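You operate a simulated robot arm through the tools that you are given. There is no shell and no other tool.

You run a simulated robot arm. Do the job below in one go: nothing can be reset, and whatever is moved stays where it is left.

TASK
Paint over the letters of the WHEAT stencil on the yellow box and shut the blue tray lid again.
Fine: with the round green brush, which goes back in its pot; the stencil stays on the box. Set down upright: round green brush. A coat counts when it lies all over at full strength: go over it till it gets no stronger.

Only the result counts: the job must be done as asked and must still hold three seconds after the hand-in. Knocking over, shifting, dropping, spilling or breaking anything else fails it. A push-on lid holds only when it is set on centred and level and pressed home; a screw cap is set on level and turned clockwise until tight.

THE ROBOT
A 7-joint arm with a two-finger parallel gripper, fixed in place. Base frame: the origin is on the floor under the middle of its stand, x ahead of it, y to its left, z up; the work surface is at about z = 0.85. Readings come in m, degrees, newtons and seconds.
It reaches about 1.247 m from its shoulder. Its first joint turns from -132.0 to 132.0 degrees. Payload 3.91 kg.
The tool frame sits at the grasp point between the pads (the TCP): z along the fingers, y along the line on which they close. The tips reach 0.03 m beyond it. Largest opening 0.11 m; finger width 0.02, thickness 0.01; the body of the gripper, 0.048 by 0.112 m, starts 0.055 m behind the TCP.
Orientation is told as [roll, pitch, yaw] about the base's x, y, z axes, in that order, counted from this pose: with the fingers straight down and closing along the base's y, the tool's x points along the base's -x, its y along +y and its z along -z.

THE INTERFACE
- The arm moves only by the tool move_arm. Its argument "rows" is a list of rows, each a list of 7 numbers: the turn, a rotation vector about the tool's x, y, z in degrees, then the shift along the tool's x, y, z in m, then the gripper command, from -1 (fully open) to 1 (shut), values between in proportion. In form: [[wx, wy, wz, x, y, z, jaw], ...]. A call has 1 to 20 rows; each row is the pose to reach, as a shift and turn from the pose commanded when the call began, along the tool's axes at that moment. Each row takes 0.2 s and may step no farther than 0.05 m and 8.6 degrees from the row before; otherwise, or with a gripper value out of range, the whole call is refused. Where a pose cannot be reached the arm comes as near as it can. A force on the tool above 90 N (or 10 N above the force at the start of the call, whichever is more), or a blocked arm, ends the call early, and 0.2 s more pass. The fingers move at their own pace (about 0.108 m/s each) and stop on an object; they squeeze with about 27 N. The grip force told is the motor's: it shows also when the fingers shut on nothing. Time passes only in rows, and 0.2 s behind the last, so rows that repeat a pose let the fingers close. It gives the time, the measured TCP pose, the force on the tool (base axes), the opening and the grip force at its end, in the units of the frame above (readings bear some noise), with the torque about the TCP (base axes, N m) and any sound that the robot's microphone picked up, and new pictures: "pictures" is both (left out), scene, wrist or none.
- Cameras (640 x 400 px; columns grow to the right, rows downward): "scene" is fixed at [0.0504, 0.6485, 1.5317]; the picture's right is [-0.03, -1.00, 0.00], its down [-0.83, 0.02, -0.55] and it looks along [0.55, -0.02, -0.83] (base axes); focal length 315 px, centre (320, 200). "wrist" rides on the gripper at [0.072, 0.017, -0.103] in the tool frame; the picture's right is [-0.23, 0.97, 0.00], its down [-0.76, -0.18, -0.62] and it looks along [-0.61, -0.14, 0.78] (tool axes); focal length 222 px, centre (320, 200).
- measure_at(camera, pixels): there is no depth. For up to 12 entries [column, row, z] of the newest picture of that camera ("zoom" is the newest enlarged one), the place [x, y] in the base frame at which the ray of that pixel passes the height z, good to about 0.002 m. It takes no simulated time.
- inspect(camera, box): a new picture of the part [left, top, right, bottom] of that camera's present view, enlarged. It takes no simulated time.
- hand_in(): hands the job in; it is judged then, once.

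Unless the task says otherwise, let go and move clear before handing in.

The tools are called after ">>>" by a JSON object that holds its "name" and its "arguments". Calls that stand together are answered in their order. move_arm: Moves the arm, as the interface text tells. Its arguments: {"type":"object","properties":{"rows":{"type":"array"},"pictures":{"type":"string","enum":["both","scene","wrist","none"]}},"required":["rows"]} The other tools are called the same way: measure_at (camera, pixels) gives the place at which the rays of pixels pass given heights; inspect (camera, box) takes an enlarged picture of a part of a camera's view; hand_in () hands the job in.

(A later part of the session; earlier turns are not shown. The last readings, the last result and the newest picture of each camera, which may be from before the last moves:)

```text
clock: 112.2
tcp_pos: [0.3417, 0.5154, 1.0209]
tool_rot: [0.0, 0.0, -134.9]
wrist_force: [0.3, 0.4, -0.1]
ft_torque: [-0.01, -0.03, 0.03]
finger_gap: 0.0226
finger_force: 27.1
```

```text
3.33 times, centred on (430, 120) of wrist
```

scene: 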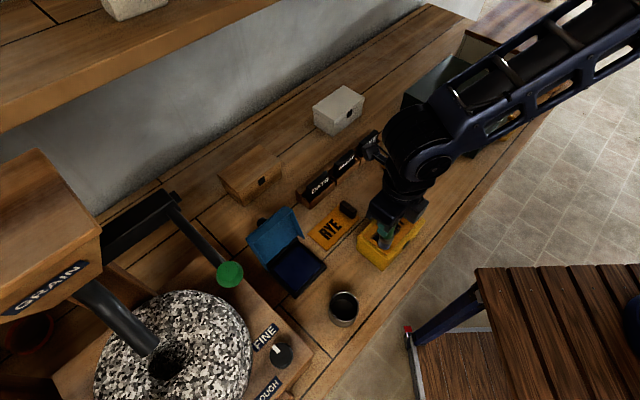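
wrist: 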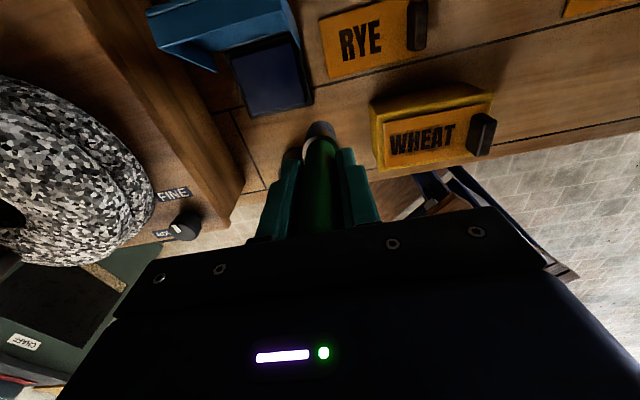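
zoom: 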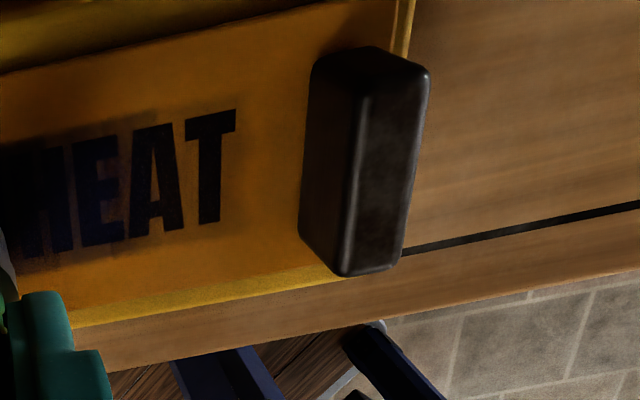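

H/E in the wrist zoom now look dark-blue and smeared while A/T show less paint. My lift was refused for step size; lifting again in smaller steps to look at it all.

>>> {"name": "move_arm", "arguments": {"rows": [[0, 0, 0, 0, 0, -0.02, 1], [0, 0, 0, 0.015, -0.015, -0.05, 1], [0, 0, 0, 0.035, -0.035, -0.08, 1], [0, 0, 0, 0.06, -0.06, -0.08, 1], [0, 0, 0, 0.075, -0.085, -0.08, 1], [0, 0, 0, 0.075, -0.085, -0.08, 1]], "pictures": "both"}}

>>> {"name": "inspect", "arguments": {"camera": "scene", "box": [368, 212, 406, 250]}}

>>> {"name": "inspect", "arguments": {"camera": "scene", "box": [345, 190, 435, 280]}}

>>> {"name": "inspect", "arguments": {"camera": "wrist", "box": [340, 60, 520, 180]}}

```text
clock: 113.6
tcp_pos: [0.3356, 0.6284, 1.1017]
tool_rot: [0.0, 0.0, -135.0]
wrist_force: [-0.5, 0.2, -1.1]
ft_torque: [0.01, 0.01, 0.01]
finger_gap: 0.0228
finger_force: 27.3
```

scene: 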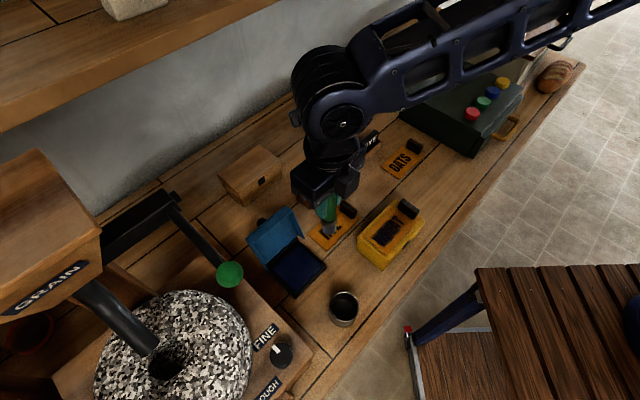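
wrist: 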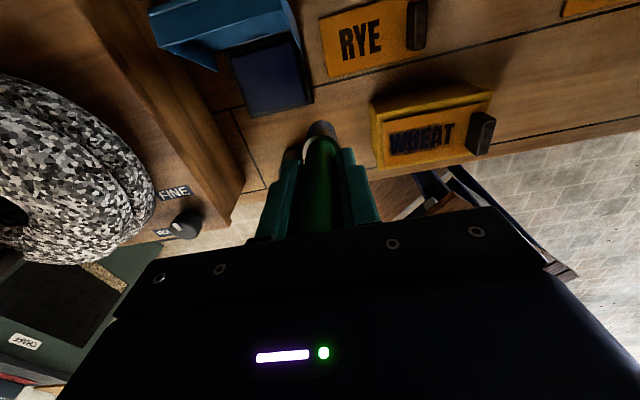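

```text
10.53 times, centred on (387, 231) of scene
```

zoom: 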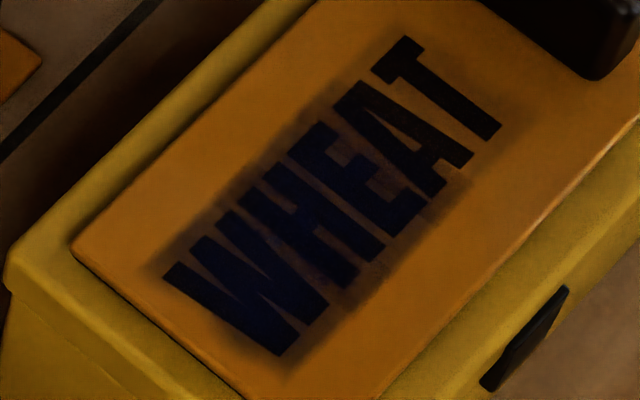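

```text
4.44 times, centred on (390, 235) of scene
```

zoom: 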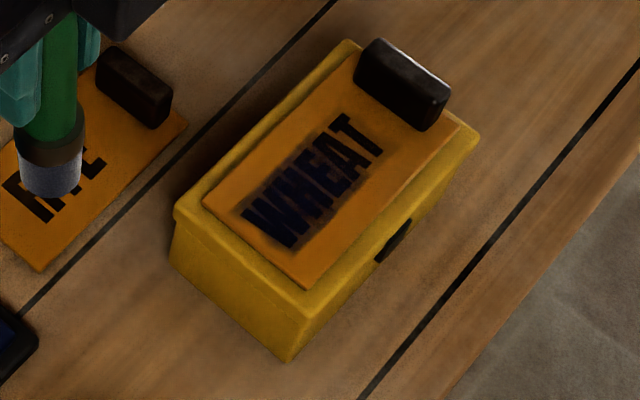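

```text
3.33 times, centred on (430, 120) of wrist
```

zoom: 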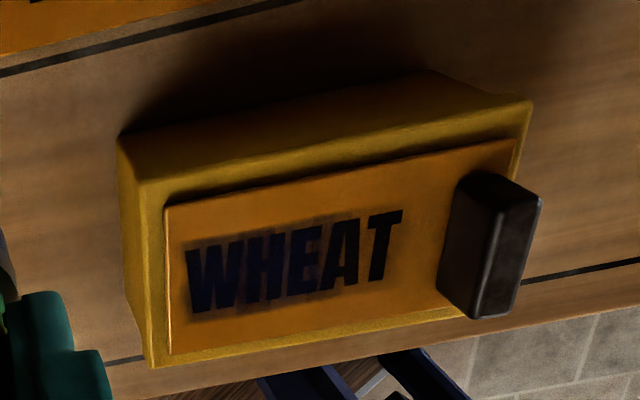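

Blue paint now shows on W, H, E and partly A; the T got little. The stencil is still exactly in place. Reloading, then I'll start from the T side.

>>> {"name": "move_arm", "arguments": {"rows": [[0, 0, 0, 0.012, -0.032, 0, 1], [0, 0, 0, 0.0252, -0.0637, 0.02, 1], [0, 0, 0, 0.0252, -0.0637, 0.06, 1], [0, 0, 0, 0.0252, -0.0637, 0.1, 1], [0, 0, 0, 0.0252, -0.0637, 0.128, 1], [0, 0, 0, 0.0252, -0.0637, 0.1335, 1], [0, 0, 0, 0.0252, -0.0637, 0.1335, 1]], "pictures": "none"}}

>>> {"name": "move_arm", "arguments": {"rows": [[0, 0, 0, 0, 0, 0.0008, 1], [0, 0, 0, 0, 0, 0.0008, 1]], "pictures": "none"}}

```text
clock: 115.2
tcp_pos: [0.3102, 0.6903, 0.9658]
tool_rot: [0.0, 0.0, -135.0]
wrist_force: [0.1, 0.5, -0.5]
ft_torque: [-0.02, -0.01, 0.01]
finger_gap: 0.0228
finger_force: 27.3
```

```text
clock: 115.8
tcp_pos: [0.309, 0.6916, 0.9643]
tool_rot: [0.0, -0.1, -135.0]
wrist_force: [-0.1, 0.1, -0.7]
ft_torque: [0.01, 0.01, 0.02]
finger_gap: 0.0228
finger_force: 26.9
```

>>> {"name": "move_arm", "arguments": {"rows": [[0, 0, 0, 0, 0, 0.0007, 1], [0, 0, 0, 0, 0, 0.0007, 1]], "pictures": "none"}}

>>> {"name": "move_arm", "arguments": {"rows": [[0, 0, 0, 0, 0, 0.0006, 1], [0, 0, 0, 0, 0, 0.0006, 1]], "pictures": "none"}}

```text
clock: 116.4
tcp_pos: [0.309, 0.6899, 0.9642]
tool_rot: [0.0, 0.1, -135.0]
wrist_force: [0.3, 0.5, 0.1]
ft_torque: [-0.02, -0.02, 0.0]
finger_gap: 0.0227
finger_force: 26.6
```

```text
clock: 117.0
tcp_pos: [0.3077, 0.6898, 0.9637]
tool_rot: [0.0, 0.0, -135.0]
wrist_force: [0.8, -1.6, 1.8]
ft_torque: [-0.01, -0.01, 0.0]
finger_gap: 0.0227
finger_force: 26.8
```

Contact (1.8 N). A longer loading scrub across the pad at slightly more pressure.

>>> {"name": "move_arm", "arguments": {"rows": [[0, 0, 0, 0, 0.006, 0.0003, 1], [0, 0, 0, 0, 0.014, 0.0003, 1], [0, 0, 0, 0.004, 0.02, 0.0003, 1], [0, 0, 0, 0.008, 0.014, 0.0003, 1], [0, 0, 0, 0.008, 0.006, 0.0003, 1], [0, 0, 0, 0.008, -0.002, 0.0003, 1], [0, 0, 0, 0.008, -0.01, 0.0004, 1], [0, 0, 0, 0.008, -0.018, 0.0004, 1], [0, 0, 0, 0.003, -0.02, 0.0004, 1], [0, 0, 0, -0.002, -0.016, 0.0004, 1], [0, 0, 0, -0.004, -0.008, 0.0004, 1], [0, 0, 0, -0.004, 0.0, 0.0004, 1], [0, 0, 0, -0.004, 0.008, 0.0004, 1], [0, 0, 0, -0.004, 0.016, 0.0004, 1], [0, 0, 0, 0.001, 0.018, 0.0005, 1], [0, 0, 0, 0.004, 0.01, 0.0005, 1], [0, 0, 0, 0.004, 0.002, 0.0005, 1], [0, 0, 0, 0.004, -0.006, 0.0005, 1], [0, 0, 0, 0, 0, 0.0005, 1]], "pictures": "none"}}

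>>> {"name": "move_arm", "arguments": {"rows": [[0, 0, 0, 0, 0, -0.01, 1], [0, 0, 0, 0, 0, -0.05, 1], [0, 0, 0, 0, 0, -0.09, 1], [0, 0, 0, -0.01, 0.02, -0.13, 1], [0, 0, 0, -0.02, 0.06, -0.135, 1], [0, 0, 0, -0.035, 0.1, -0.135, 1], [0, 0, 0, -0.05, 0.14, -0.135, 1], [0, 0, 0, -0.07, 0.18, -0.135, 1], [0, 0, 0, -0.0961, 0.2167, -0.135, 1], [0, 0, 0, -0.0961, 0.2167, -0.1, 1], [0, 0, 0, -0.0961, 0.2167, -0.065, 1], [0, 0, 0, -0.0961, 0.2167, -0.06, 1], [0, 0, 0, -0.0961, 0.2167, -0.06, 1]], "pictures": "scene"}}

>>> {"name": "inspect", "arguments": {"camera": "scene", "box": [345, 190, 435, 280]}}

```text
clock: 121.0
tcp_pos: [0.3085, 0.6924, 0.9642]
tool_rot: [0.0, 0.1, -135.0]
wrist_force: [-0.6, -0.7, -0.5]
ft_torque: [0.0, -0.02, 0.02]
finger_gap: 0.0227
finger_force: 26.6
```

```text
clock: 123.8
tcp_pos: [0.3941, 0.4684, 1.0261]
tool_rot: [0.0, 0.0, -134.9]
wrist_force: [-0.5, 0.9, -0.2]
ft_torque: [0.01, 0.02, -0.02]
finger_gap: 0.0225
finger_force: 26.1
```

scene: 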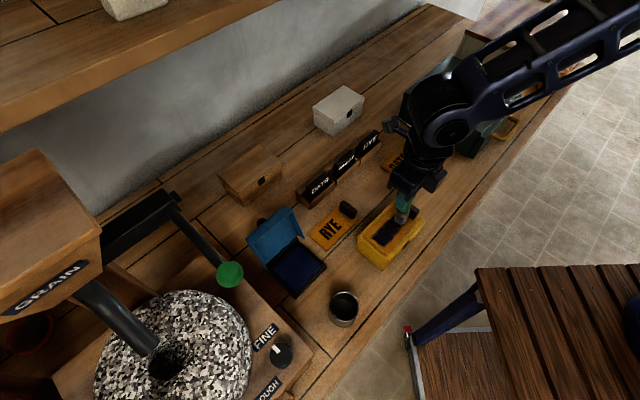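

```text
4.44 times, centred on (390, 235) of scene
```

zoom: 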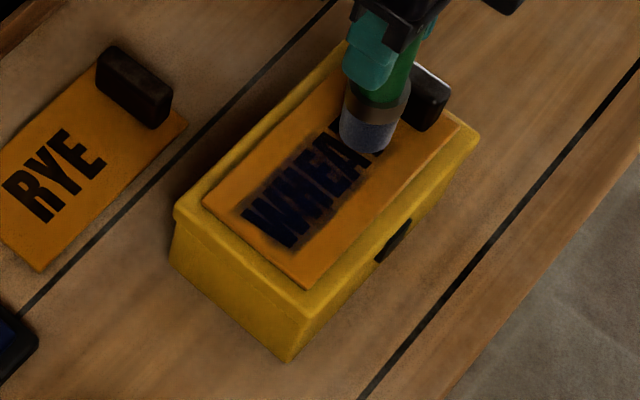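

Over the T's upper lane. Creeping down to contact.

>>> {"name": "move_arm", "arguments": {"rows": [[0, 0, 0, 0, 0, 0.0018, 1], [0, 0, 0, 0, 0, 0.0036, 1], [0, 0, 0, 0, 0, 0.0036, 1]], "pictures": "none"}}

>>> {"name": "move_arm", "arguments": {"rows": [[0, 0, 0, 0, 0, 0.0005, 1], [0, 0, 0, 0, 0, 0.0005, 1]], "pictures": "none"}}

>>> {"name": "move_arm", "arguments": {"rows": [[0, 0, 0, 0, 0, 0.0005, 1], [0, 0, 0, 0, 0, 0.0005, 1]], "pictures": "none"}}

```text
clock: 124.6
tcp_pos: [0.3951, 0.47, 1.0212]
tool_rot: [0.0, 0.0, -135.1]
wrist_force: [0.0, 0.3, -0.9]
ft_torque: [0.0, 0.0, -0.01]
finger_gap: 0.0227
finger_force: 27.8
```

```text
clock: 125.2
tcp_pos: [0.3941, 0.4706, 1.0198]
tool_rot: [0.0, 0.0, -135.0]
wrist_force: [0.2, 1.2, -1.3]
ft_torque: [-0.02, -0.02, 0.02]
finger_gap: 0.0227
finger_force: 26.5
```

```text
clock: 125.8
tcp_pos: [0.3941, 0.4699, 1.0194]
tool_rot: [0.0, 0.0, -135.1]
wrist_force: [-0.3, 0.4, -0.3]
ft_torque: [-0.01, 0.01, 0.0]
finger_gap: 0.0227
finger_force: 26.8
```

>>> {"name": "move_arm", "arguments": {"rows": [[0, 0, 0, 0, 0, 0.0005, 1], [0, 0, 0, 0, 0, 0.0005, 1]], "pictures": "none"}}

>>> {"name": "move_arm", "arguments": {"rows": [[0, 0, 0, 0, 0, 0.0005, 1], [0, 0, 0, 0, 0, 0.0005, 1]], "pictures": "none"}}

```text
clock: 126.4
tcp_pos: [0.3963, 0.4698, 1.0197]
tool_rot: [0.0, -0.1, -134.9]
wrist_force: [0.3, -0.1, -0.7]
ft_torque: [0.01, 0.04, -0.01]
finger_gap: 0.0228
finger_force: 26.8
```

```text
clock: 127.0
tcp_pos: [0.3946, 0.4705, 1.0186]
tool_rot: [0.1, -0.1, -135.0]
wrist_force: [0.3, -0.1, -1.8]
ft_torque: [-0.01, 0.0, -0.03]
finger_gap: 0.0228
finger_force: 27.0
```

>>> {"name": "move_arm", "arguments": {"rows": [[0, 0, 0, 0, 0, 0.0005, 1], [0, 0, 0, 0, 0, 0.0005, 1]], "pictures": "none"}}

>>> {"name": "move_arm", "arguments": {"rows": [[0, 0, 0, 0, 0, 0.0005, 1], [0, 0, 0, 0, 0, 0.0005, 1]], "pictures": "none"}}

```text
clock: 127.6
tcp_pos: [0.3949, 0.4704, 1.0194]
tool_rot: [0.0, 0.0, -135.0]
wrist_force: [1.3, 0.9, 12.2]
ft_torque: [0.2, -0.13, 0.01]
finger_gap: 0.0225
finger_force: 27.2
```

```text
clock: 128.2
tcp_pos: [0.3937, 0.4696, 1.0184]
tool_rot: [-0.1, 0.1, -135.0]
wrist_force: [2.1, 2.3, 25.0]
ft_torque: [0.27, -0.32, -0.01]
finger_gap: 0.0226
finger_force: 27.1
```

Contact (25 N is a bit much); easing 0.7 mm and doing the double stroke T→W upper lane, W→T lower lane.

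>>> {"name": "move_arm", "arguments": {"rows": [[0, 0, 0, 0.0003, -0.0076, -0.0006, 1], [0, 0, 0, 0.0006, -0.0151, -0.0005, 1], [0, 0, 0, 0.001, -0.0227, -0.0004, 1], [0, 0, 0, 0.0013, -0.0302, -0.0003, 1], [0, 0, 0, 0.0016, -0.0378, -0.0003, 1], [0, 0, 0, 0.0019, -0.0453, -0.0002, 1], [0, 0, 0, 0.0023, -0.0529, -0.0001, 1], [0, 0, 0, 0.0026, -0.0604, 0.0, 1], [0, 0, 0, 0.0029, -0.068, 0.0001, 1], [0, 0, 0, -0.0041, -0.068, 0.0001, 1], [0, 0, 0, -0.0111, -0.068, 0.0001, 1], [0, 0, 0, -0.0114, -0.0604, 0.0, 1], [0, 0, 0, -0.0118, -0.0529, -0.0001, 1], [0, 0, 0, -0.0121, -0.0453, -0.0002, 1], [0, 0, 0, -0.0124, -0.0378, -0.0003, 1], [0, 0, 0, -0.0127, -0.0302, -0.0003, 1], [0, 0, 0, -0.013, -0.0227, -0.0004, 1], [0, 0, 0, -0.0134, -0.0151, -0.0005, 1], [0, 0, 0, -0.0137, -0.0076, -0.0006, 1], [0, 0, 0, -0.014, 0.0, -0.0007, 1]], "pictures": "none"}}

```text
clock: 132.4
tcp_pos: [0.3853, 0.4594, 1.0177]
tool_rot: [0.1, 0.1, -135.1]
wrist_force: [-0.3, 0.5, -0.9]
ft_torque: [0.02, -0.01, 0.02]
finger_gap: 0.0225
finger_force: 27.6
```

Contact was lost at the end of the stroke; feeling down again at the T's lower lane.

>>> {"name": "move_arm", "arguments": {"rows": [[0, 0, 0, 0, 0, 0.0005, 1], [0, 0, 0, 0, 0, 0.0005, 1]], "pictures": "none"}}

>>> {"name": "move_arm", "arguments": {"rows": [[0, 0, 0, 0, 0, 0.0005, 1], [0, 0, 0, 0, 0, 0.0005, 1]], "pictures": "none"}}

>>> {"name": "move_arm", "arguments": {"rows": [[0, 0, 0, 0, 0, 0.0005, 1], [0, 0, 0, 0, 0, 0.0005, 1]], "pictures": "none"}}

```text
clock: 133.0
tcp_pos: [0.3849, 0.46, 1.018]
tool_rot: [0.0, 0.1, -135.0]
wrist_force: [0.0, -0.5, -0.4]
ft_torque: [-0.03, -0.03, 0.05]
finger_gap: 0.0225
finger_force: 26.9
```

```text
clock: 133.6
tcp_pos: [0.3853, 0.4594, 1.0171]
tool_rot: [0.0, 0.0, -135.0]
wrist_force: [-0.6, -0.6, -0.5]
ft_torque: [0.02, 0.01, 0.01]
finger_gap: 0.0227
finger_force: 27.1
```

```text
clock: 134.2
tcp_pos: [0.3846, 0.46, 1.0179]
tool_rot: [0.0, 0.1, -135.0]
wrist_force: [-0.2, -1.6, 4.6]
ft_torque: [-0.1, -0.04, -0.02]
finger_gap: 0.0227
finger_force: 26.7
```

Contact again (4.6 N). Stroking the lower lane T→W, then the centre lane W→T.

>>> {"name": "move_arm", "arguments": {"rows": [[0, 0, 0, 0.0003, -0.0076, 0.0002, 1], [0, 0, 0, 0.0006, -0.0151, 0.0003, 1], [0, 0, 0, 0.001, -0.0227, 0.0004, 1], [0, 0, 0, 0.0013, -0.0302, 0.0005, 1], [0, 0, 0, 0.0016, -0.0378, 0.0005, 1], [0, 0, 0, 0.0019, -0.0453, 0.0006, 1], [0, 0, 0, 0.0023, -0.0529, 0.0007, 1], [0, 0, 0, 0.0026, -0.0604, 0.0008, 1], [0, 0, 0, 0.0029, -0.068, 0.0009, 1], [0, 0, 0, 0.0099, -0.068, 0.0009, 1], [0, 0, 0, 0.0096, -0.0604, 0.0008, 1], [0, 0, 0, 0.0093, -0.0529, 0.0008, 1], [0, 0, 0, 0.0089, -0.0453, 0.0007, 1], [0, 0, 0, 0.0086, -0.0378, 0.0006, 1], [0, 0, 0, 0.0083, -0.0302, 0.0005, 1], [0, 0, 0, 0.008, -0.0227, 0.0004, 1], [0, 0, 0, 0.0076, -0.0151, 0.0003, 1], [0, 0, 0, 0.0073, -0.0076, 0.0002, 1], [0, 0, 0, 0.007, 0.0, 0.0001, 1]], "pictures": "none"}}

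>>> {"name": "move_arm", "arguments": {"rows": [[0, 0, 0, 0, 0, -0.02, 1], [0, 0, 0, 0.015, -0.005, -0.05, 1], [0, 0, 0, 0.04, -0.01, -0.075, 1], [0, 0, 0, 0.07, -0.03, -0.08, 1], [0, 0, 0, 0.08, -0.06, -0.08, 1], [0, 0, 0, 0.08, -0.1, -0.08, 1], [0, 0, 0, 0.08, -0.14, -0.08, 1], [0, 0, 0, 0.08, -0.153, -0.08, 1], [0, 0, 0, 0.08, -0.153, -0.08, 1]], "pictures": "both"}}

>>> {"name": "inspect", "arguments": {"camera": "scene", "box": [368, 212, 406, 250]}}

>>> {"name": "inspect", "arguments": {"camera": "wrist", "box": [340, 60, 520, 180]}}

>>> {"name": "inspect", "arguments": {"camera": "scene", "box": [300, 170, 370, 250]}}

```text
clock: 138.2
tcp_pos: [0.3902, 0.4637, 1.0172]
tool_rot: [-0.1, 0.0, -135.0]
wrist_force: [0.9, -0.7, -0.7]
ft_torque: [-0.01, 0.0, 0.01]
finger_gap: 0.0226
finger_force: 26.9
```

```text
clock: 140.2
tcp_pos: [0.3376, 0.6307, 1.0966]
tool_rot: [0.1, 0.0, -135.0]
wrist_force: [-0.9, 0.1, -0.3]
ft_torque: [0.0, -0.01, 0.0]
finger_gap: 0.0226
finger_force: 27.1
```

scene: 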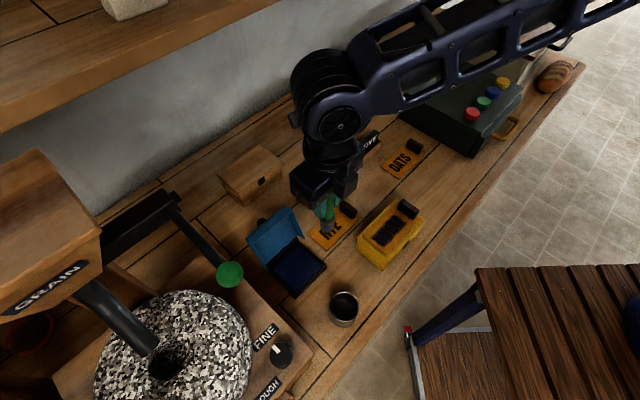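
wrist: 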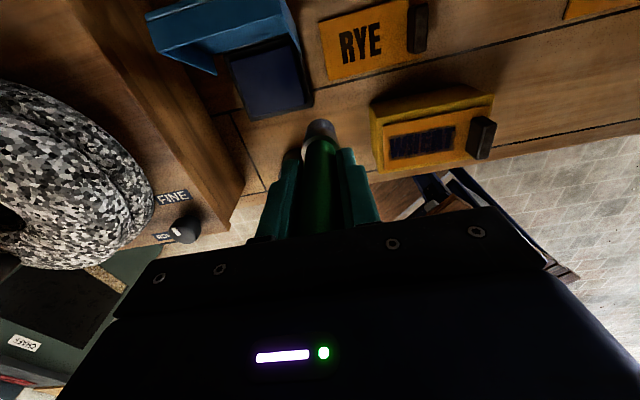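

```text
10.53 times, centred on (387, 231) of scene
```

zoom: 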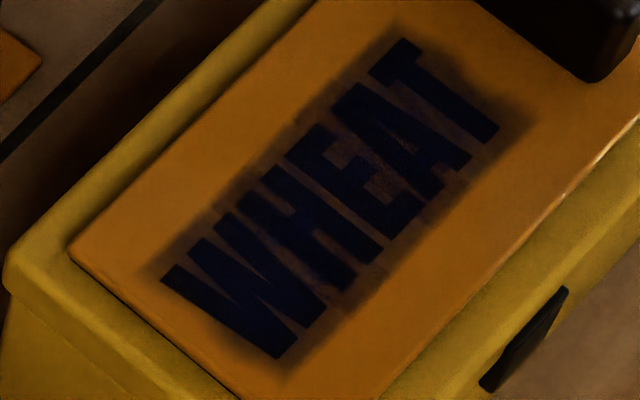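

```text
3.33 times, centred on (430, 120) of wrist
```

zoom: 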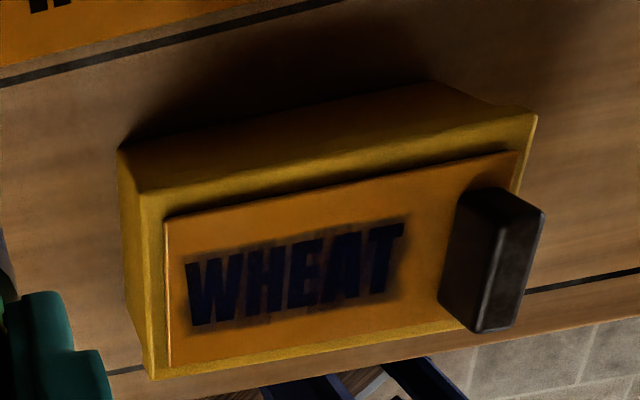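

```text
5.00 times, centred on (335, 210) of scene
```

zoom: 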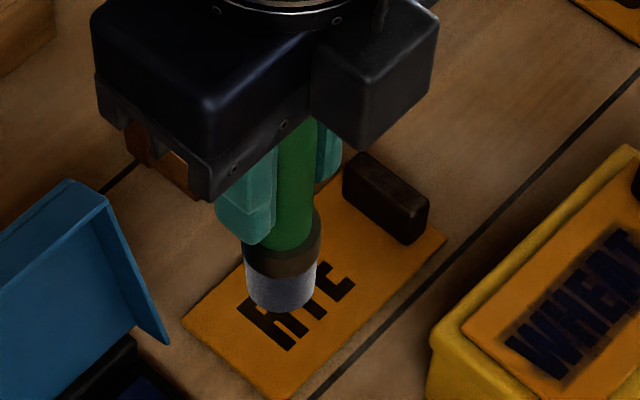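

All five letters now show navy. I'll keep adding coats. The brush creeps up in the grip with each press, so on this reload I'll press until the handle seats against the palm for steady contact.

>>> {"name": "move_arm", "arguments": {"rows": [[0, 0, 0, 0.012, -0.032, 0, 1], [0, 0, 0, 0.0231, -0.0637, 0.02, 1], [0, 0, 0, 0.0231, -0.0637, 0.06, 1], [0, 0, 0, 0.0231, -0.0637, 0.1, 1], [0, 0, 0, 0.0231, -0.0637, 0.128, 1], [0, 0, 0, 0.0231, -0.0637, 0.134, 1], [0, 0, 0, 0.0231, -0.0637, 0.134, 1]], "pictures": "none"}}

>>> {"name": "move_arm", "arguments": {"rows": [[0, 0, 0, 0, 0, 0.001, 1], [0, 0, 0, 0, 0, 0.002, 1], [0, 0, 0, 0, 0, 0.002, 1]], "pictures": "none"}}

>>> {"name": "move_arm", "arguments": {"rows": [[0, 0, 0, 0, 0, 0.001, 1], [0, 0, 0, 0, 0, 0.0015, 1], [0, 0, 0, 0, 0, 0.0015, 1]], "pictures": "none"}}

```text
clock: 141.8
tcp_pos: [0.3102, 0.691, 0.964]
tool_rot: [0.0, -0.1, -135.0]
wrist_force: [0.1, 0.2, -0.7]
ft_torque: [0.01, 0.04, -0.01]
finger_gap: 0.0226
finger_force: 27.4
```

```text
clock: 142.6
tcp_pos: [0.3098, 0.6908, 0.9615]
tool_rot: [-0.1, 0.0, -135.1]
wrist_force: [-0.6, -0.3, 0.2]
ft_torque: [0.0, -0.03, 0.03]
finger_gap: 0.0223
finger_force: 26.8
```

```text
clock: 143.4
tcp_pos: [0.3096, 0.6903, 0.9597]
tool_rot: [0.0, 0.0, -135.0]
wrist_force: [0.3, -0.7, -1.2]
ft_torque: [-0.02, -0.01, 0.02]
finger_gap: 0.0229
finger_force: 27.2
```

No contact yet at 0.9597, so the brush has crept up further. Let me look before going on.

>>> {"name": "move_arm", "arguments": {"rows": [[0, 0, 0, 0, 0, 0.0008, 1], [0, 0, 0, 0, 0, 0.0015, 1], [0, 0, 0, 0, 0, 0.0015, 1]], "pictures": "both"}}

>>> {"name": "inspect", "arguments": {"camera": "scene", "box": [265, 220, 335, 290]}}

>>> {"name": "inspect", "arguments": {"camera": "wrist", "box": [230, 40, 410, 240]}}

```text
clock: 144.2
tcp_pos: [0.3095, 0.6911, 0.9592]
tool_rot: [-0.1, 0.2, -135.0]
wrist_force: [-0.6, -1.2, 23.0]
ft_torque: [0.08, -0.09, -0.04]
finger_gap: 0.0229
finger_force: 26.9
```

scene: 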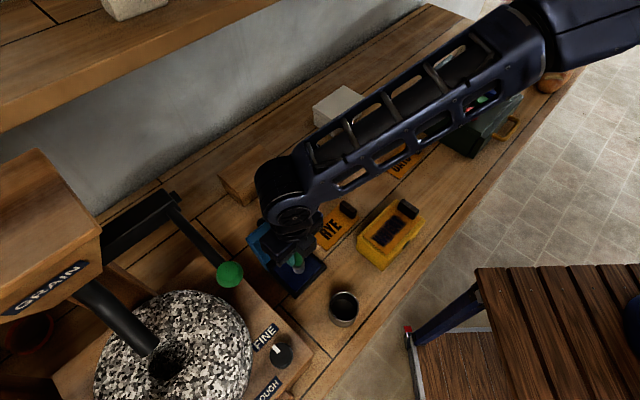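
wrist: 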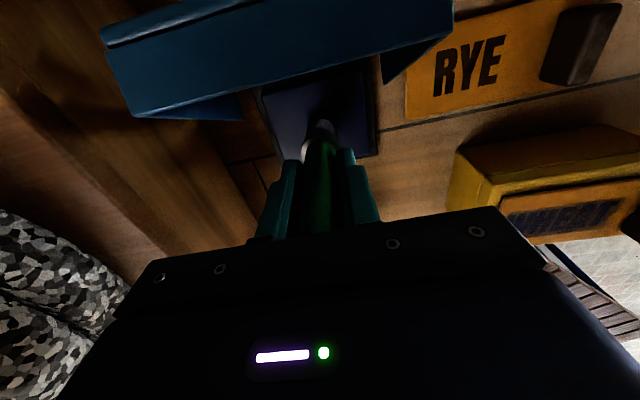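

```text
5.71 times, centred on (300, 255) of scene
```

zoom: 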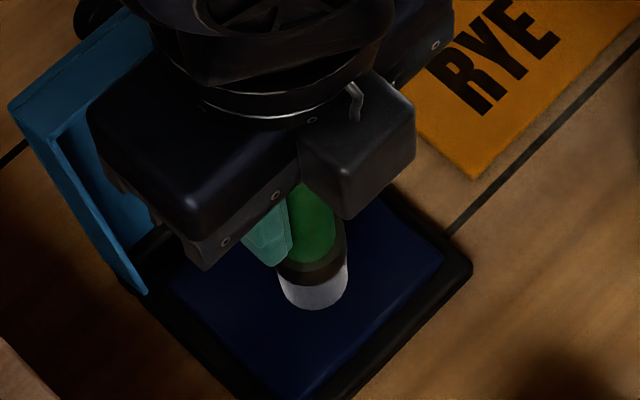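

```text
2.00 times, centred on (320, 140) of wrist
```

zoom: 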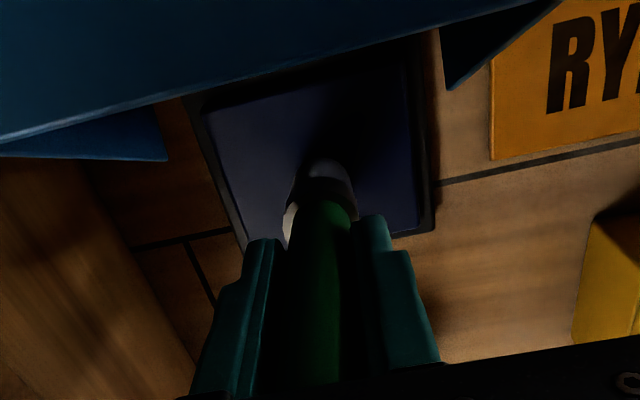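

23 N on the pad. Pressing further in 1 mm steps until the force climbs past the slip limit (handle seated).

>>> {"name": "move_arm", "arguments": {"rows": [[0, 0, 0, 0, 0, 0.001, 1], [0, 0, 0, 0, 0, 0.001, 1]], "pictures": "none"}}

>>> {"name": "move_arm", "arguments": {"rows": [[0, 0, 0, 0, 0, 0.001, 1], [0, 0, 0, 0, 0, 0.001, 1]], "pictures": "none"}}

>>> {"name": "move_arm", "arguments": {"rows": [[0, 0, 0, 0, 0, 0.001, 1], [0, 0, 0, 0, 0, 0.001, 1]], "pictures": "none"}}

```text
clock: 144.8
tcp_pos: [0.3086, 0.6922, 0.9565]
tool_rot: [0.0, 0.0, -135.0]
wrist_force: [-1.1, -0.9, 29.3]
ft_torque: [0.07, -0.03, -0.06]
finger_gap: 0.0226
finger_force: 27.1
```

```text
clock: 145.4
tcp_pos: [0.3098, 0.6905, 0.9567]
tool_rot: [0.0, 0.1, -135.0]
wrist_force: [-2.1, 1.4, 35.0]
ft_torque: [0.13, 0.01, 0.0]
finger_gap: 0.0225
finger_force: 27.2
```

```text
clock: 146.0
tcp_pos: [0.3081, 0.6898, 0.9562]
tool_rot: [-0.2, 0.1, -135.0]
wrist_force: [-2.9, -0.3, 41.6]
ft_torque: [0.08, 0.06, 0.0]
finger_gap: 0.0226
finger_force: 27.6
```

>>> {"name": "move_arm", "arguments": {"rows": [[0, 0, 0, 0, 0, 0.001, 1], [0, 0, 0, 0, 0, 0.001, 1]], "pictures": "none"}}

>>> {"name": "move_arm", "arguments": {"rows": [[0, 0, 0, 0, 0, -0.0015, 1], [0, 0, 0, 0, 0, -0.0015, 1]], "pictures": "none"}}

```text
clock: 146.6
tcp_pos: [0.3096, 0.6903, 0.9569]
tool_rot: [0.0, 0.2, -135.0]
wrist_force: [-1.2, -2.7, 65.4]
ft_torque: [-0.12, -0.09, 0.01]
finger_gap: 0.0227
finger_force: 26.7
```

```text
clock: 147.2
tcp_pos: [0.3076, 0.6914, 0.9563]
tool_rot: [-0.1, 0.1, -135.0]
wrist_force: [-0.9, 2.7, 62.7]
ft_torque: [0.27, -0.11, -0.02]
finger_gap: 0.0228
finger_force: 26.6
```

Seated: force rose to ~65 N. Backing off until it's a light 5–8 N.

>>> {"name": "move_arm", "arguments": {"rows": [[0, 0, 0, 0, 0, -0.0015, 1], [0, 0, 0, 0, 0, -0.0015, 1]], "pictures": "none"}}

>>> {"name": "move_arm", "arguments": {"rows": [[0, 0, 0, 0, 0, -0.001, 1], [0, 0, 0, 0, 0, -0.001, 1]], "pictures": "none"}}

```text
clock: 147.8
tcp_pos: [0.3088, 0.69, 0.9567]
tool_rot: [0.0, 0.1, -135.0]
wrist_force: [-3.3, 5.3, 41.3]
ft_torque: [0.53, 0.16, -0.01]
finger_gap: 0.0228
finger_force: 26.8
```

```text
clock: 148.4
tcp_pos: [0.3088, 0.6891, 0.9561]
tool_rot: [0.2, -0.1, -135.0]
wrist_force: [-6.7, -1.9, 21.2]
ft_torque: [-0.09, 0.34, 0.01]
finger_gap: 0.0224
finger_force: 26.8
```

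Good: ~20 N/mm, contact at about 1 mm higher. Raising 0.6 mm and scrubbing on the pad to load.

>>> {"name": "move_arm", "arguments": {"rows": [[0, 0, 0, 0, 0.006, -0.0006, 1], [0, 0, 0, 0, 0.014, -0.0006, 1], [0, 0, 0, 0.004, 0.02, -0.0006, 1], [0, 0, 0, 0.008, 0.014, -0.0006, 1], [0, 0, 0, 0.008, 0.006, -0.0006, 1], [0, 0, 0, 0.008, -0.002, -0.0006, 1], [0, 0, 0, 0.008, -0.01, -0.0006, 1], [0, 0, 0, 0.008, -0.018, -0.0006, 1], [0, 0, 0, 0.003, -0.02, -0.0006, 1], [0, 0, 0, -0.002, -0.016, -0.0006, 1], [0, 0, 0, -0.004, -0.008, -0.0006, 1], [0, 0, 0, -0.004, 0.0, -0.0006, 1], [0, 0, 0, -0.004, 0.008, -0.0006, 1], [0, 0, 0, -0.004, 0.016, -0.0006, 1], [0, 0, 0, 0.001, 0.018, -0.0006, 1], [0, 0, 0, 0.004, 0.01, -0.0006, 1], [0, 0, 0, 0.004, 0.002, -0.0006, 1], [0, 0, 0, 0.004, -0.006, -0.0006, 1], [0, 0, 0, 0, 0, -0.0006, 1], [0, 0, 0, 0, 0, -0.0006, 1]], "pictures": "none"}}

```text
clock: 152.6
tcp_pos: [0.3084, 0.6919, 0.96]
tool_rot: [0.0, -0.1, -135.0]
wrist_force: [-0.4, 0.7, -0.7]
ft_torque: [0.0, 0.01, -0.01]
finger_gap: 0.0224
finger_force: 27.4
```

Contact was lost after backing off (arm had been wound up). Feeling down again with the brush now seated.

>>> {"name": "move_arm", "arguments": {"rows": [[0, 0, 0, 0, 0, 0.001, 1], [0, 0, 0, 0, 0, 0.0018, 1], [0, 0, 0, 0, 0, 0.0018, 1]], "pictures": "none"}}

>>> {"name": "move_arm", "arguments": {"rows": [[0, 0, 0, 0, 0, 0.0006, 1], [0, 0, 0, 0, 0, 0.0006, 1]], "pictures": "none"}}

>>> {"name": "move_arm", "arguments": {"rows": [[0, 0, 0, 0, 0, 0.0006, 1], [0, 0, 0, 0, 0, 0.0006, 1]], "pictures": "none"}}

```text
clock: 153.4
tcp_pos: [0.3089, 0.6893, 0.9576]
tool_rot: [0.0, 0.0, -135.0]
wrist_force: [1.3, 1.1, 5.2]
ft_torque: [0.12, -0.17, 0.03]
finger_gap: 0.0226
finger_force: 27.2
```

```text
clock: 154.0
tcp_pos: [0.3083, 0.69, 0.9566]
tool_rot: [-0.1, 0.0, -134.9]
wrist_force: [-1.0, 1.4, 17.4]
ft_torque: [0.19, -0.03, 0.0]
finger_gap: 0.0228
finger_force: 27.5
```

```text
clock: 154.6
tcp_pos: [0.3094, 0.6906, 0.9567]
tool_rot: [0.1, 0.2, -135.0]
wrist_force: [-4.3, -1.5, 25.6]
ft_torque: [-0.07, 0.19, -0.01]
finger_gap: 0.0227
finger_force: 26.3
```

Contact curve: 5 N, 17 N, 26 N. Easing 0.7 mm and loading with a scrub.

>>> {"name": "move_arm", "arguments": {"rows": [[0, 0, 0, 0, 0.006, -0.0007, 1], [0, 0, 0, 0, 0.014, -0.0007, 1], [0, 0, 0, 0.004, 0.02, -0.0007, 1], [0, 0, 0, 0.008, 0.014, -0.0007, 1], [0, 0, 0, 0.008, 0.006, -0.0007, 1], [0, 0, 0, 0.008, -0.002, -0.0007, 1], [0, 0, 0, 0.008, -0.01, -0.0007, 1], [0, 0, 0, 0.008, -0.018, -0.0007, 1], [0, 0, 0, 0.003, -0.02, -0.0007, 1], [0, 0, 0, -0.002, -0.016, -0.0007, 1], [0, 0, 0, -0.004, -0.008, -0.0007, 1], [0, 0, 0, -0.004, 0.0, -0.0007, 1], [0, 0, 0, -0.004, 0.008, -0.0007, 1], [0, 0, 0, -0.004, 0.016, -0.0007, 1], [0, 0, 0, 0.001, 0.018, -0.0007, 1], [0, 0, 0, 0.004, 0.01, -0.0007, 1], [0, 0, 0, 0.004, 0.002, -0.0007, 1], [0, 0, 0, 0.004, -0.006, -0.0007, 1], [0, 0, 0, 0, 0, -0.0007, 1], [0, 0, 0, 0, 0, -0.0007, 1]], "pictures": "none"}}

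```text
clock: 158.8
tcp_pos: [0.3082, 0.691, 0.9557]
tool_rot: [-0.1, 0.1, -134.9]
wrist_force: [-2.2, 5.5, 20.1]
ft_torque: [0.54, 0.02, 0.02]
finger_gap: 0.023
finger_force: 26.7
```

Brush loaded with steady contact (20 N). Moving to the T, upper lane.

>>> {"name": "move_arm", "arguments": {"rows": [[0, 0, 0, 0, 0, -0.01, 1], [0, 0, 0, 0, 0, -0.05, 1], [0, 0, 0, 0, 0, -0.09, 1], [0, 0, 0, -0.01, 0.02, -0.125, 1], [0, 0, 0, -0.02, 0.06, -0.13, 1], [0, 0, 0, -0.035, 0.1, -0.13, 1], [0, 0, 0, -0.05, 0.14, -0.13, 1], [0, 0, 0, -0.07, 0.18, -0.13, 1], [0, 0, 0, -0.0961, 0.2167, -0.13, 1], [0, 0, 0, -0.0961, 0.2167, -0.095, 1], [0, 0, 0, -0.0961, 0.2167, -0.065, 1], [0, 0, 0, -0.0961, 0.2167, -0.0596, 1], [0, 0, 0, -0.0961, 0.2167, -0.0596, 1]], "pictures": "none"}}

>>> {"name": "move_arm", "arguments": {"rows": [[0, 0, 0, 0, 0, 0.0015, 1], [0, 0, 0, 0, 0, 0.003, 1], [0, 0, 0, 0, 0, 0.003, 1]], "pictures": "none"}}

>>> {"name": "move_arm", "arguments": {"rows": [[0, 0, 0, 0, 0, 0.0006, 1], [0, 0, 0, 0, 0, 0.0006, 1]], "pictures": "none"}}

```text
clock: 161.6
tcp_pos: [0.3942, 0.4689, 1.0153]
tool_rot: [0.0, 0.0, -135.1]
wrist_force: [-0.6, 1.0, -1.2]
ft_torque: [0.02, -0.02, 0.02]
finger_gap: 0.0226
finger_force: 26.8
```

```text
clock: 162.4
tcp_pos: [0.3939, 0.4686, 1.012]
tool_rot: [0.0, 0.0, -134.9]
wrist_force: [-0.7, -0.1, -1.0]
ft_torque: [0.01, 0.01, 0.0]
finger_gap: 0.0225
finger_force: 26.8
```

```text
clock: 163.0
tcp_pos: [0.3938, 0.4695, 1.0113]
tool_rot: [0.0, 0.0, -135.0]
wrist_force: [-0.2, -0.2, -0.8]
ft_torque: [-0.01, 0.02, 0.0]
finger_gap: 0.0223
finger_force: 27.0
```

>>> {"name": "move_arm", "arguments": {"rows": [[0, 0, 0, 0, 0, 0.0006, 1], [0, 0, 0, 0, 0, 0.0006, 1]], "pictures": "none"}}

>>> {"name": "move_arm", "arguments": {"rows": [[0, 0, 0, 0, 0, 0.0006, 1], [0, 0, 0, 0, 0, 0.0006, 1]], "pictures": "none"}}

```text
clock: 163.6
tcp_pos: [0.3948, 0.469, 1.0122]
tool_rot: [0.0, 0.1, -135.0]
wrist_force: [1.0, -1.2, 17.4]
ft_torque: [0.0, -0.15, -0.03]
finger_gap: 0.0226
finger_force: 26.9
```

```text
clock: 164.2
tcp_pos: [0.3942, 0.47, 1.0124]
tool_rot: [0.0, 0.1, -135.0]
wrist_force: [-0.1, 0.1, 28.7]
ft_torque: [0.12, -0.15, 0.02]
finger_gap: 0.0226
finger_force: 27.1
```

Contact at the T. Double stroke again at ~10 N.

>>> {"name": "move_arm", "arguments": {"rows": [[0, 0, 0, 0.0003, -0.0076, -0.0006, 1], [0, 0, 0, 0.0006, -0.0151, -0.0005, 1], [0, 0, 0, 0.001, -0.0227, -0.0004, 1], [0, 0, 0, 0.0013, -0.0302, -0.0003, 1], [0, 0, 0, 0.0016, -0.0378, -0.0002, 1], [0, 0, 0, 0.0019, -0.0453, -0.0001, 1], [0, 0, 0, 0.0023, -0.0529, 0.0, 1], [0, 0, 0, 0.0026, -0.0604, 0.0001, 1], [0, 0, 0, 0.0029, -0.068, 0.0002, 1], [0, 0, 0, -0.0041, -0.068, 0.0002, 1], [0, 0, 0, -0.0111, -0.068, 0.0002, 1], [0, 0, 0, -0.0114, -0.0604, 0.0001, 1], [0, 0, 0, -0.0118, -0.0529, 0.0, 1], [0, 0, 0, -0.0121, -0.0453, -0.0001, 1], [0, 0, 0, -0.0124, -0.0378, -0.0002, 1], [0, 0, 0, -0.0127, -0.0302, -0.0003, 1], [0, 0, 0, -0.013, -0.0227, -0.0004, 1], [0, 0, 0, -0.0134, -0.0151, -0.0005, 1], [0, 0, 0, -0.0137, -0.0076, -0.0006, 1], [0, 0, 0, -0.014, 0.0, -0.0006, 1]], "pictures": "scene"}}

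>>> {"name": "inspect", "arguments": {"camera": "scene", "box": [345, 190, 435, 280]}}

```text
clock: 168.4
tcp_pos: [0.3846, 0.4589, 1.0116]
tool_rot: [0.1, 0.0, -134.9]
wrist_force: [-2.9, 2.8, 10.9]
ft_torque: [0.29, 0.16, 0.01]
finger_gap: 0.0227
finger_force: 27.1
```

scene: 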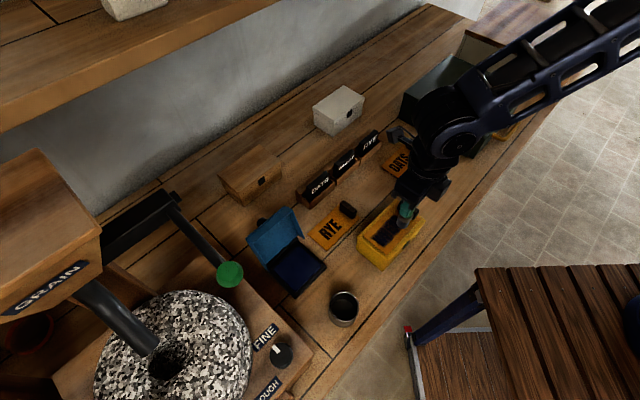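

```text
4.44 times, centred on (390, 235) of scene
```

zoom: 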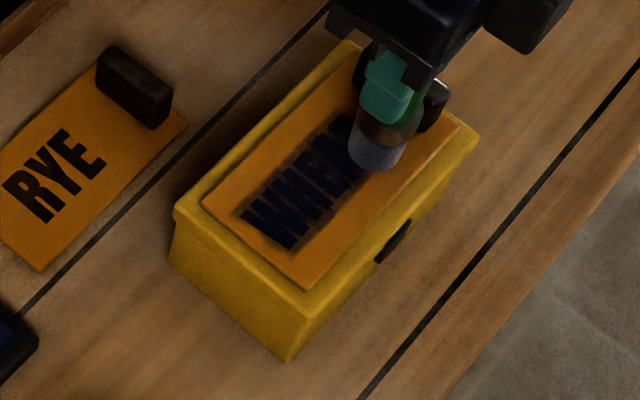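

Steady 11 N at the T's lower end and the stencil hasn't shifted. Next: lower lane T→W, centre lane W→T.

>>> {"name": "move_arm", "arguments": {"rows": [[0, 0, 0, 0.0003, -0.0076, 0.0001, 1], [0, 0, 0, 0.0006, -0.0151, 0.0002, 1], [0, 0, 0, 0.001, -0.0227, 0.0003, 1], [0, 0, 0, 0.0013, -0.0302, 0.0004, 1], [0, 0, 0, 0.0016, -0.0378, 0.0005, 1], [0, 0, 0, 0.0019, -0.0453, 0.0006, 1], [0, 0, 0, 0.0023, -0.0529, 0.0007, 1], [0, 0, 0, 0.0026, -0.0604, 0.0008, 1], [0, 0, 0, 0.0029, -0.068, 0.0009, 1], [0, 0, 0, 0.0099, -0.068, 0.0009, 1], [0, 0, 0, 0.0096, -0.0604, 0.0008, 1], [0, 0, 0, 0.0093, -0.0529, 0.0007, 1], [0, 0, 0, 0.0089, -0.0453, 0.0006, 1], [0, 0, 0, 0.0086, -0.0378, 0.0005, 1], [0, 0, 0, 0.0083, -0.0302, 0.0004, 1], [0, 0, 0, 0.008, -0.0227, 0.0003, 1], [0, 0, 0, 0.0076, -0.0151, 0.0002, 1], [0, 0, 0, 0.0073, -0.0076, 0.0001, 1], [0, 0, 0, 0.007, 0.0, 0.0, 1]], "pictures": "none"}}

>>> {"name": "move_arm", "arguments": {"rows": [[0, 0, 0, 0, 0, -0.02, 1], [0, 0, 0, 0.015, -0.005, -0.05, 1], [0, 0, 0, 0.04, -0.01, -0.075, 1], [0, 0, 0, 0.07, -0.03, -0.08, 1], [0, 0, 0, 0.08, -0.06, -0.08, 1], [0, 0, 0, 0.08, -0.1, -0.08, 1], [0, 0, 0, 0.08, -0.14, -0.08, 1], [0, 0, 0, 0.08, -0.153, -0.08, 1], [0, 0, 0, 0.08, -0.153, -0.08, 1]], "pictures": "both"}}

>>> {"name": "inspect", "arguments": {"camera": "scene", "box": [368, 212, 406, 250]}}

>>> {"name": "inspect", "arguments": {"camera": "wrist", "box": [370, 90, 490, 170]}}

```text
clock: 172.4
tcp_pos: [0.3876, 0.4646, 1.0114]
tool_rot: [0.0, -0.1, -134.9]
wrist_force: [-4.6, 7.5, 20.9]
ft_torque: [0.62, 0.27, 0.02]
finger_gap: 0.0226
finger_force: 27.4
```

```text
clock: 174.4
tcp_pos: [0.3357, 0.6286, 1.0908]
tool_rot: [0.0, 0.1, -135.0]
wrist_force: [0.0, -0.5, -0.1]
ft_torque: [0.02, 0.03, 0.0]
finger_gap: 0.0227
finger_force: 26.5
```

scene: 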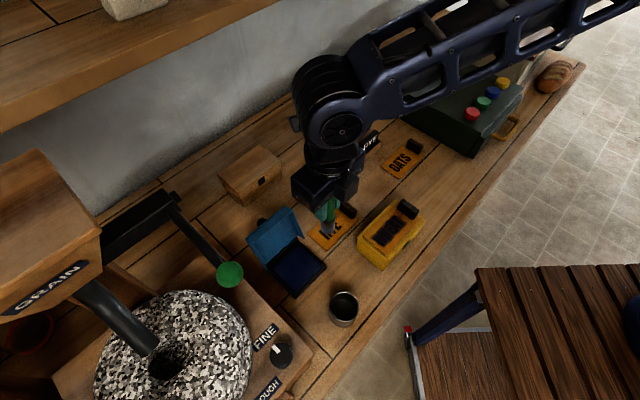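
wrist: 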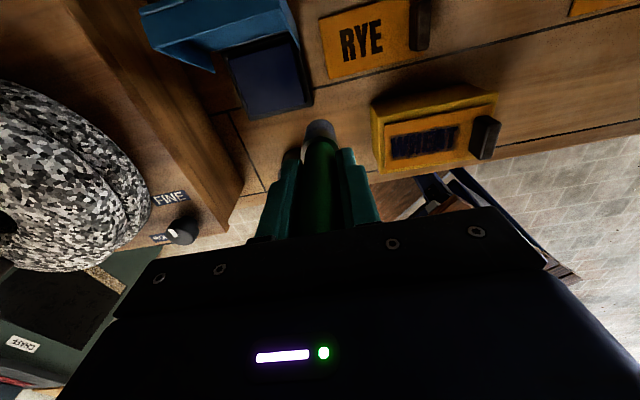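

```text
10.53 times, centred on (387, 231) of scene
```

zoom: 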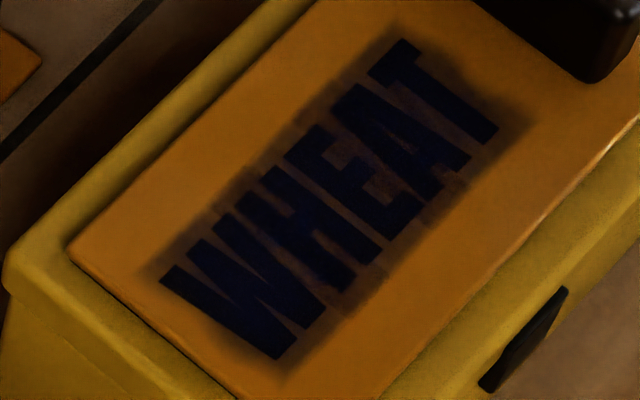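

```text
5.00 times, centred on (430, 130) of wrist
```

zoom: 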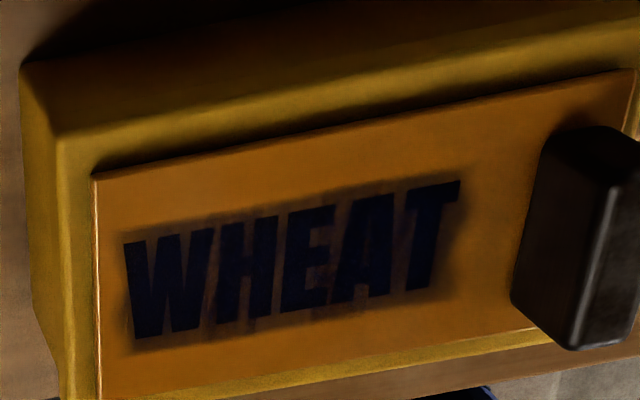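

The letters are now an even navy with only faint brownish traces in A/E. I'll add another loaded coat and compare. Back to the pad.

>>> {"name": "move_arm", "arguments": {"rows": [[0, 0, 0, 0.012, -0.032, 0, 1], [0, 0, 0, 0.0231, -0.0637, 0.02, 1], [0, 0, 0, 0.0231, -0.0637, 0.06, 1], [0, 0, 0, 0.0231, -0.0637, 0.1, 1], [0, 0, 0, 0.0231, -0.0637, 0.128, 1], [0, 0, 0, 0.0231, -0.0637, 0.134, 1], [0, 0, 0, 0.0231, -0.0637, 0.134, 1]], "pictures": "none"}}

>>> {"name": "move_arm", "arguments": {"rows": [[0, 0, 0, 0, 0, 0.0008, 1], [0, 0, 0, 0, 0, 0.0008, 1]], "pictures": "none"}}

>>> {"name": "move_arm", "arguments": {"rows": [[0, 0, 0, 0, 0, 0.0006, 1], [0, 0, 0, 0, 0, 0.0006, 1]], "pictures": "none"}}

```text
clock: 176.0
tcp_pos: [0.3082, 0.6902, 0.9575]
tool_rot: [0.0, 0.0, -134.9]
wrist_force: [-0.2, 0.4, 1.1]
ft_torque: [0.07, 0.04, 0.02]
finger_gap: 0.0226
finger_force: 27.5
```

```text
clock: 176.6
tcp_pos: [0.3093, 0.6904, 0.9557]
tool_rot: [0.1, -0.1, -135.0]
wrist_force: [-1.1, -0.1, 4.5]
ft_torque: [-0.07, 0.07, -0.01]
finger_gap: 0.0226
finger_force: 26.8
```

```text
clock: 177.2
tcp_pos: [0.3089, 0.6898, 0.9559]
tool_rot: [-0.2, 0.2, -135.0]
wrist_force: [1.9, 1.6, 15.5]
ft_torque: [0.19, -0.15, -0.01]
finger_gap: 0.0225
finger_force: 26.9
```

Contact 15 N as expected. Loading scrub.

>>> {"name": "move_arm", "arguments": {"rows": [[0, 0, 0, 0, 0.006, -0.0002, 1], [0, 0, 0, 0, 0.014, -0.0002, 1], [0, 0, 0, 0.004, 0.02, -0.0002, 1], [0, 0, 0, 0.008, 0.014, -0.0002, 1], [0, 0, 0, 0.008, 0.006, -0.0002, 1], [0, 0, 0, 0.008, -0.002, -0.0002, 1], [0, 0, 0, 0.008, -0.01, -0.0002, 1], [0, 0, 0, 0.008, -0.018, -0.0002, 1], [0, 0, 0, 0.003, -0.02, -0.0002, 1], [0, 0, 0, -0.002, -0.016, -0.0002, 1], [0, 0, 0, -0.004, -0.008, -0.0002, 1], [0, 0, 0, -0.004, 0.0, -0.0002, 1], [0, 0, 0, -0.004, 0.008, -0.0002, 1], [0, 0, 0, -0.004, 0.016, -0.0002, 1], [0, 0, 0, 0.001, 0.018, -0.0002, 1], [0, 0, 0, 0.004, 0.01, -0.0002, 1], [0, 0, 0, 0.004, 0.002, -0.0002, 1], [0, 0, 0, 0.004, -0.006, -0.0002, 1], [0, 0, 0, 0, 0, -0.0002, 1], [0, 0, 0, 0, 0, -0.0002, 1]], "pictures": "none"}}

>>> {"name": "move_arm", "arguments": {"rows": [[0, 0, 0, 0, 0, -0.01, 1], [0, 0, 0, 0, 0, -0.05, 1], [0, 0, 0, 0, 0, -0.09, 1], [0, 0, 0, -0.01, 0.02, -0.125, 1], [0, 0, 0, -0.025, 0.05, -0.13, 1], [0, 0, 0, -0.05, 0.085, -0.13, 1], [0, 0, 0, -0.075, 0.12, -0.13, 1], [0, 0, 0, -0.0932, 0.1487, -0.13, 1], [0, 0, 0, -0.0932, 0.1487, -0.095, 1], [0, 0, 0, -0.0932, 0.1487, -0.065, 1], [0, 0, 0, -0.0932, 0.1487, -0.057, 1], [0, 0, 0, -0.0932, 0.1487, -0.057, 1]], "pictures": "none"}}

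```text
clock: 181.4
tcp_pos: [0.309, 0.6899, 0.9569]
tool_rot: [0.0, 0.0, -134.9]
wrist_force: [-2.7, 6.9, 21.0]
ft_torque: [0.52, 0.31, -0.03]
finger_gap: 0.0227
finger_force: 27.0
```

```text
clock: 184.0
tcp_pos: [0.3493, 0.5179, 1.0137]
tool_rot: [0.0, 0.0, -135.0]
wrist_force: [0.7, 0.1, -0.3]
ft_torque: [0.0, 0.03, 0.0]
finger_gap: 0.0226
finger_force: 27.4
```

At the W's upper lane; creeping down.

>>> {"name": "move_arm", "arguments": {"rows": [[0, 0, 0, 0, -0.002, 0.001, 1], [0, 0, 0, 0, -0.002, 0.0018, 1], [0, 0, 0, 0, -0.002, 0.0018, 1]], "pictures": "none"}}

>>> {"name": "move_arm", "arguments": {"rows": [[0, 0, 0, 0, 0, 0.0005, 1], [0, 0, 0, 0, 0, 0.0005, 1]], "pictures": "none"}}

>>> {"name": "move_arm", "arguments": {"rows": [[0, 0, 0, 0, 0, 0.0003, 1], [0, 0, 0, 0, 0, 0.0003, 1]], "pictures": "none"}}

```text
clock: 184.8
tcp_pos: [0.3474, 0.5203, 1.0116]
tool_rot: [0.0, 0.1, -135.0]
wrist_force: [3.1, -2.1, 13.9]
ft_torque: [-0.26, -0.17, 0.0]
finger_gap: 0.0227
finger_force: 27.1
```

```text
clock: 185.4
tcp_pos: [0.3474, 0.5218, 1.012]
tool_rot: [-0.1, 0.0, -135.1]
wrist_force: [2.0, -4.7, 28.0]
ft_torque: [-0.46, 0.01, -0.03]
finger_gap: 0.0225
finger_force: 27.0
```

```text
clock: 186.0
tcp_pos: [0.347, 0.5222, 1.0117]
tool_rot: [-0.1, 0.2, -135.0]
wrist_force: [1.1, 0.8, 32.7]
ft_torque: [0.09, -0.07, 0.02]
finger_gap: 0.0226
finger_force: 27.1
```

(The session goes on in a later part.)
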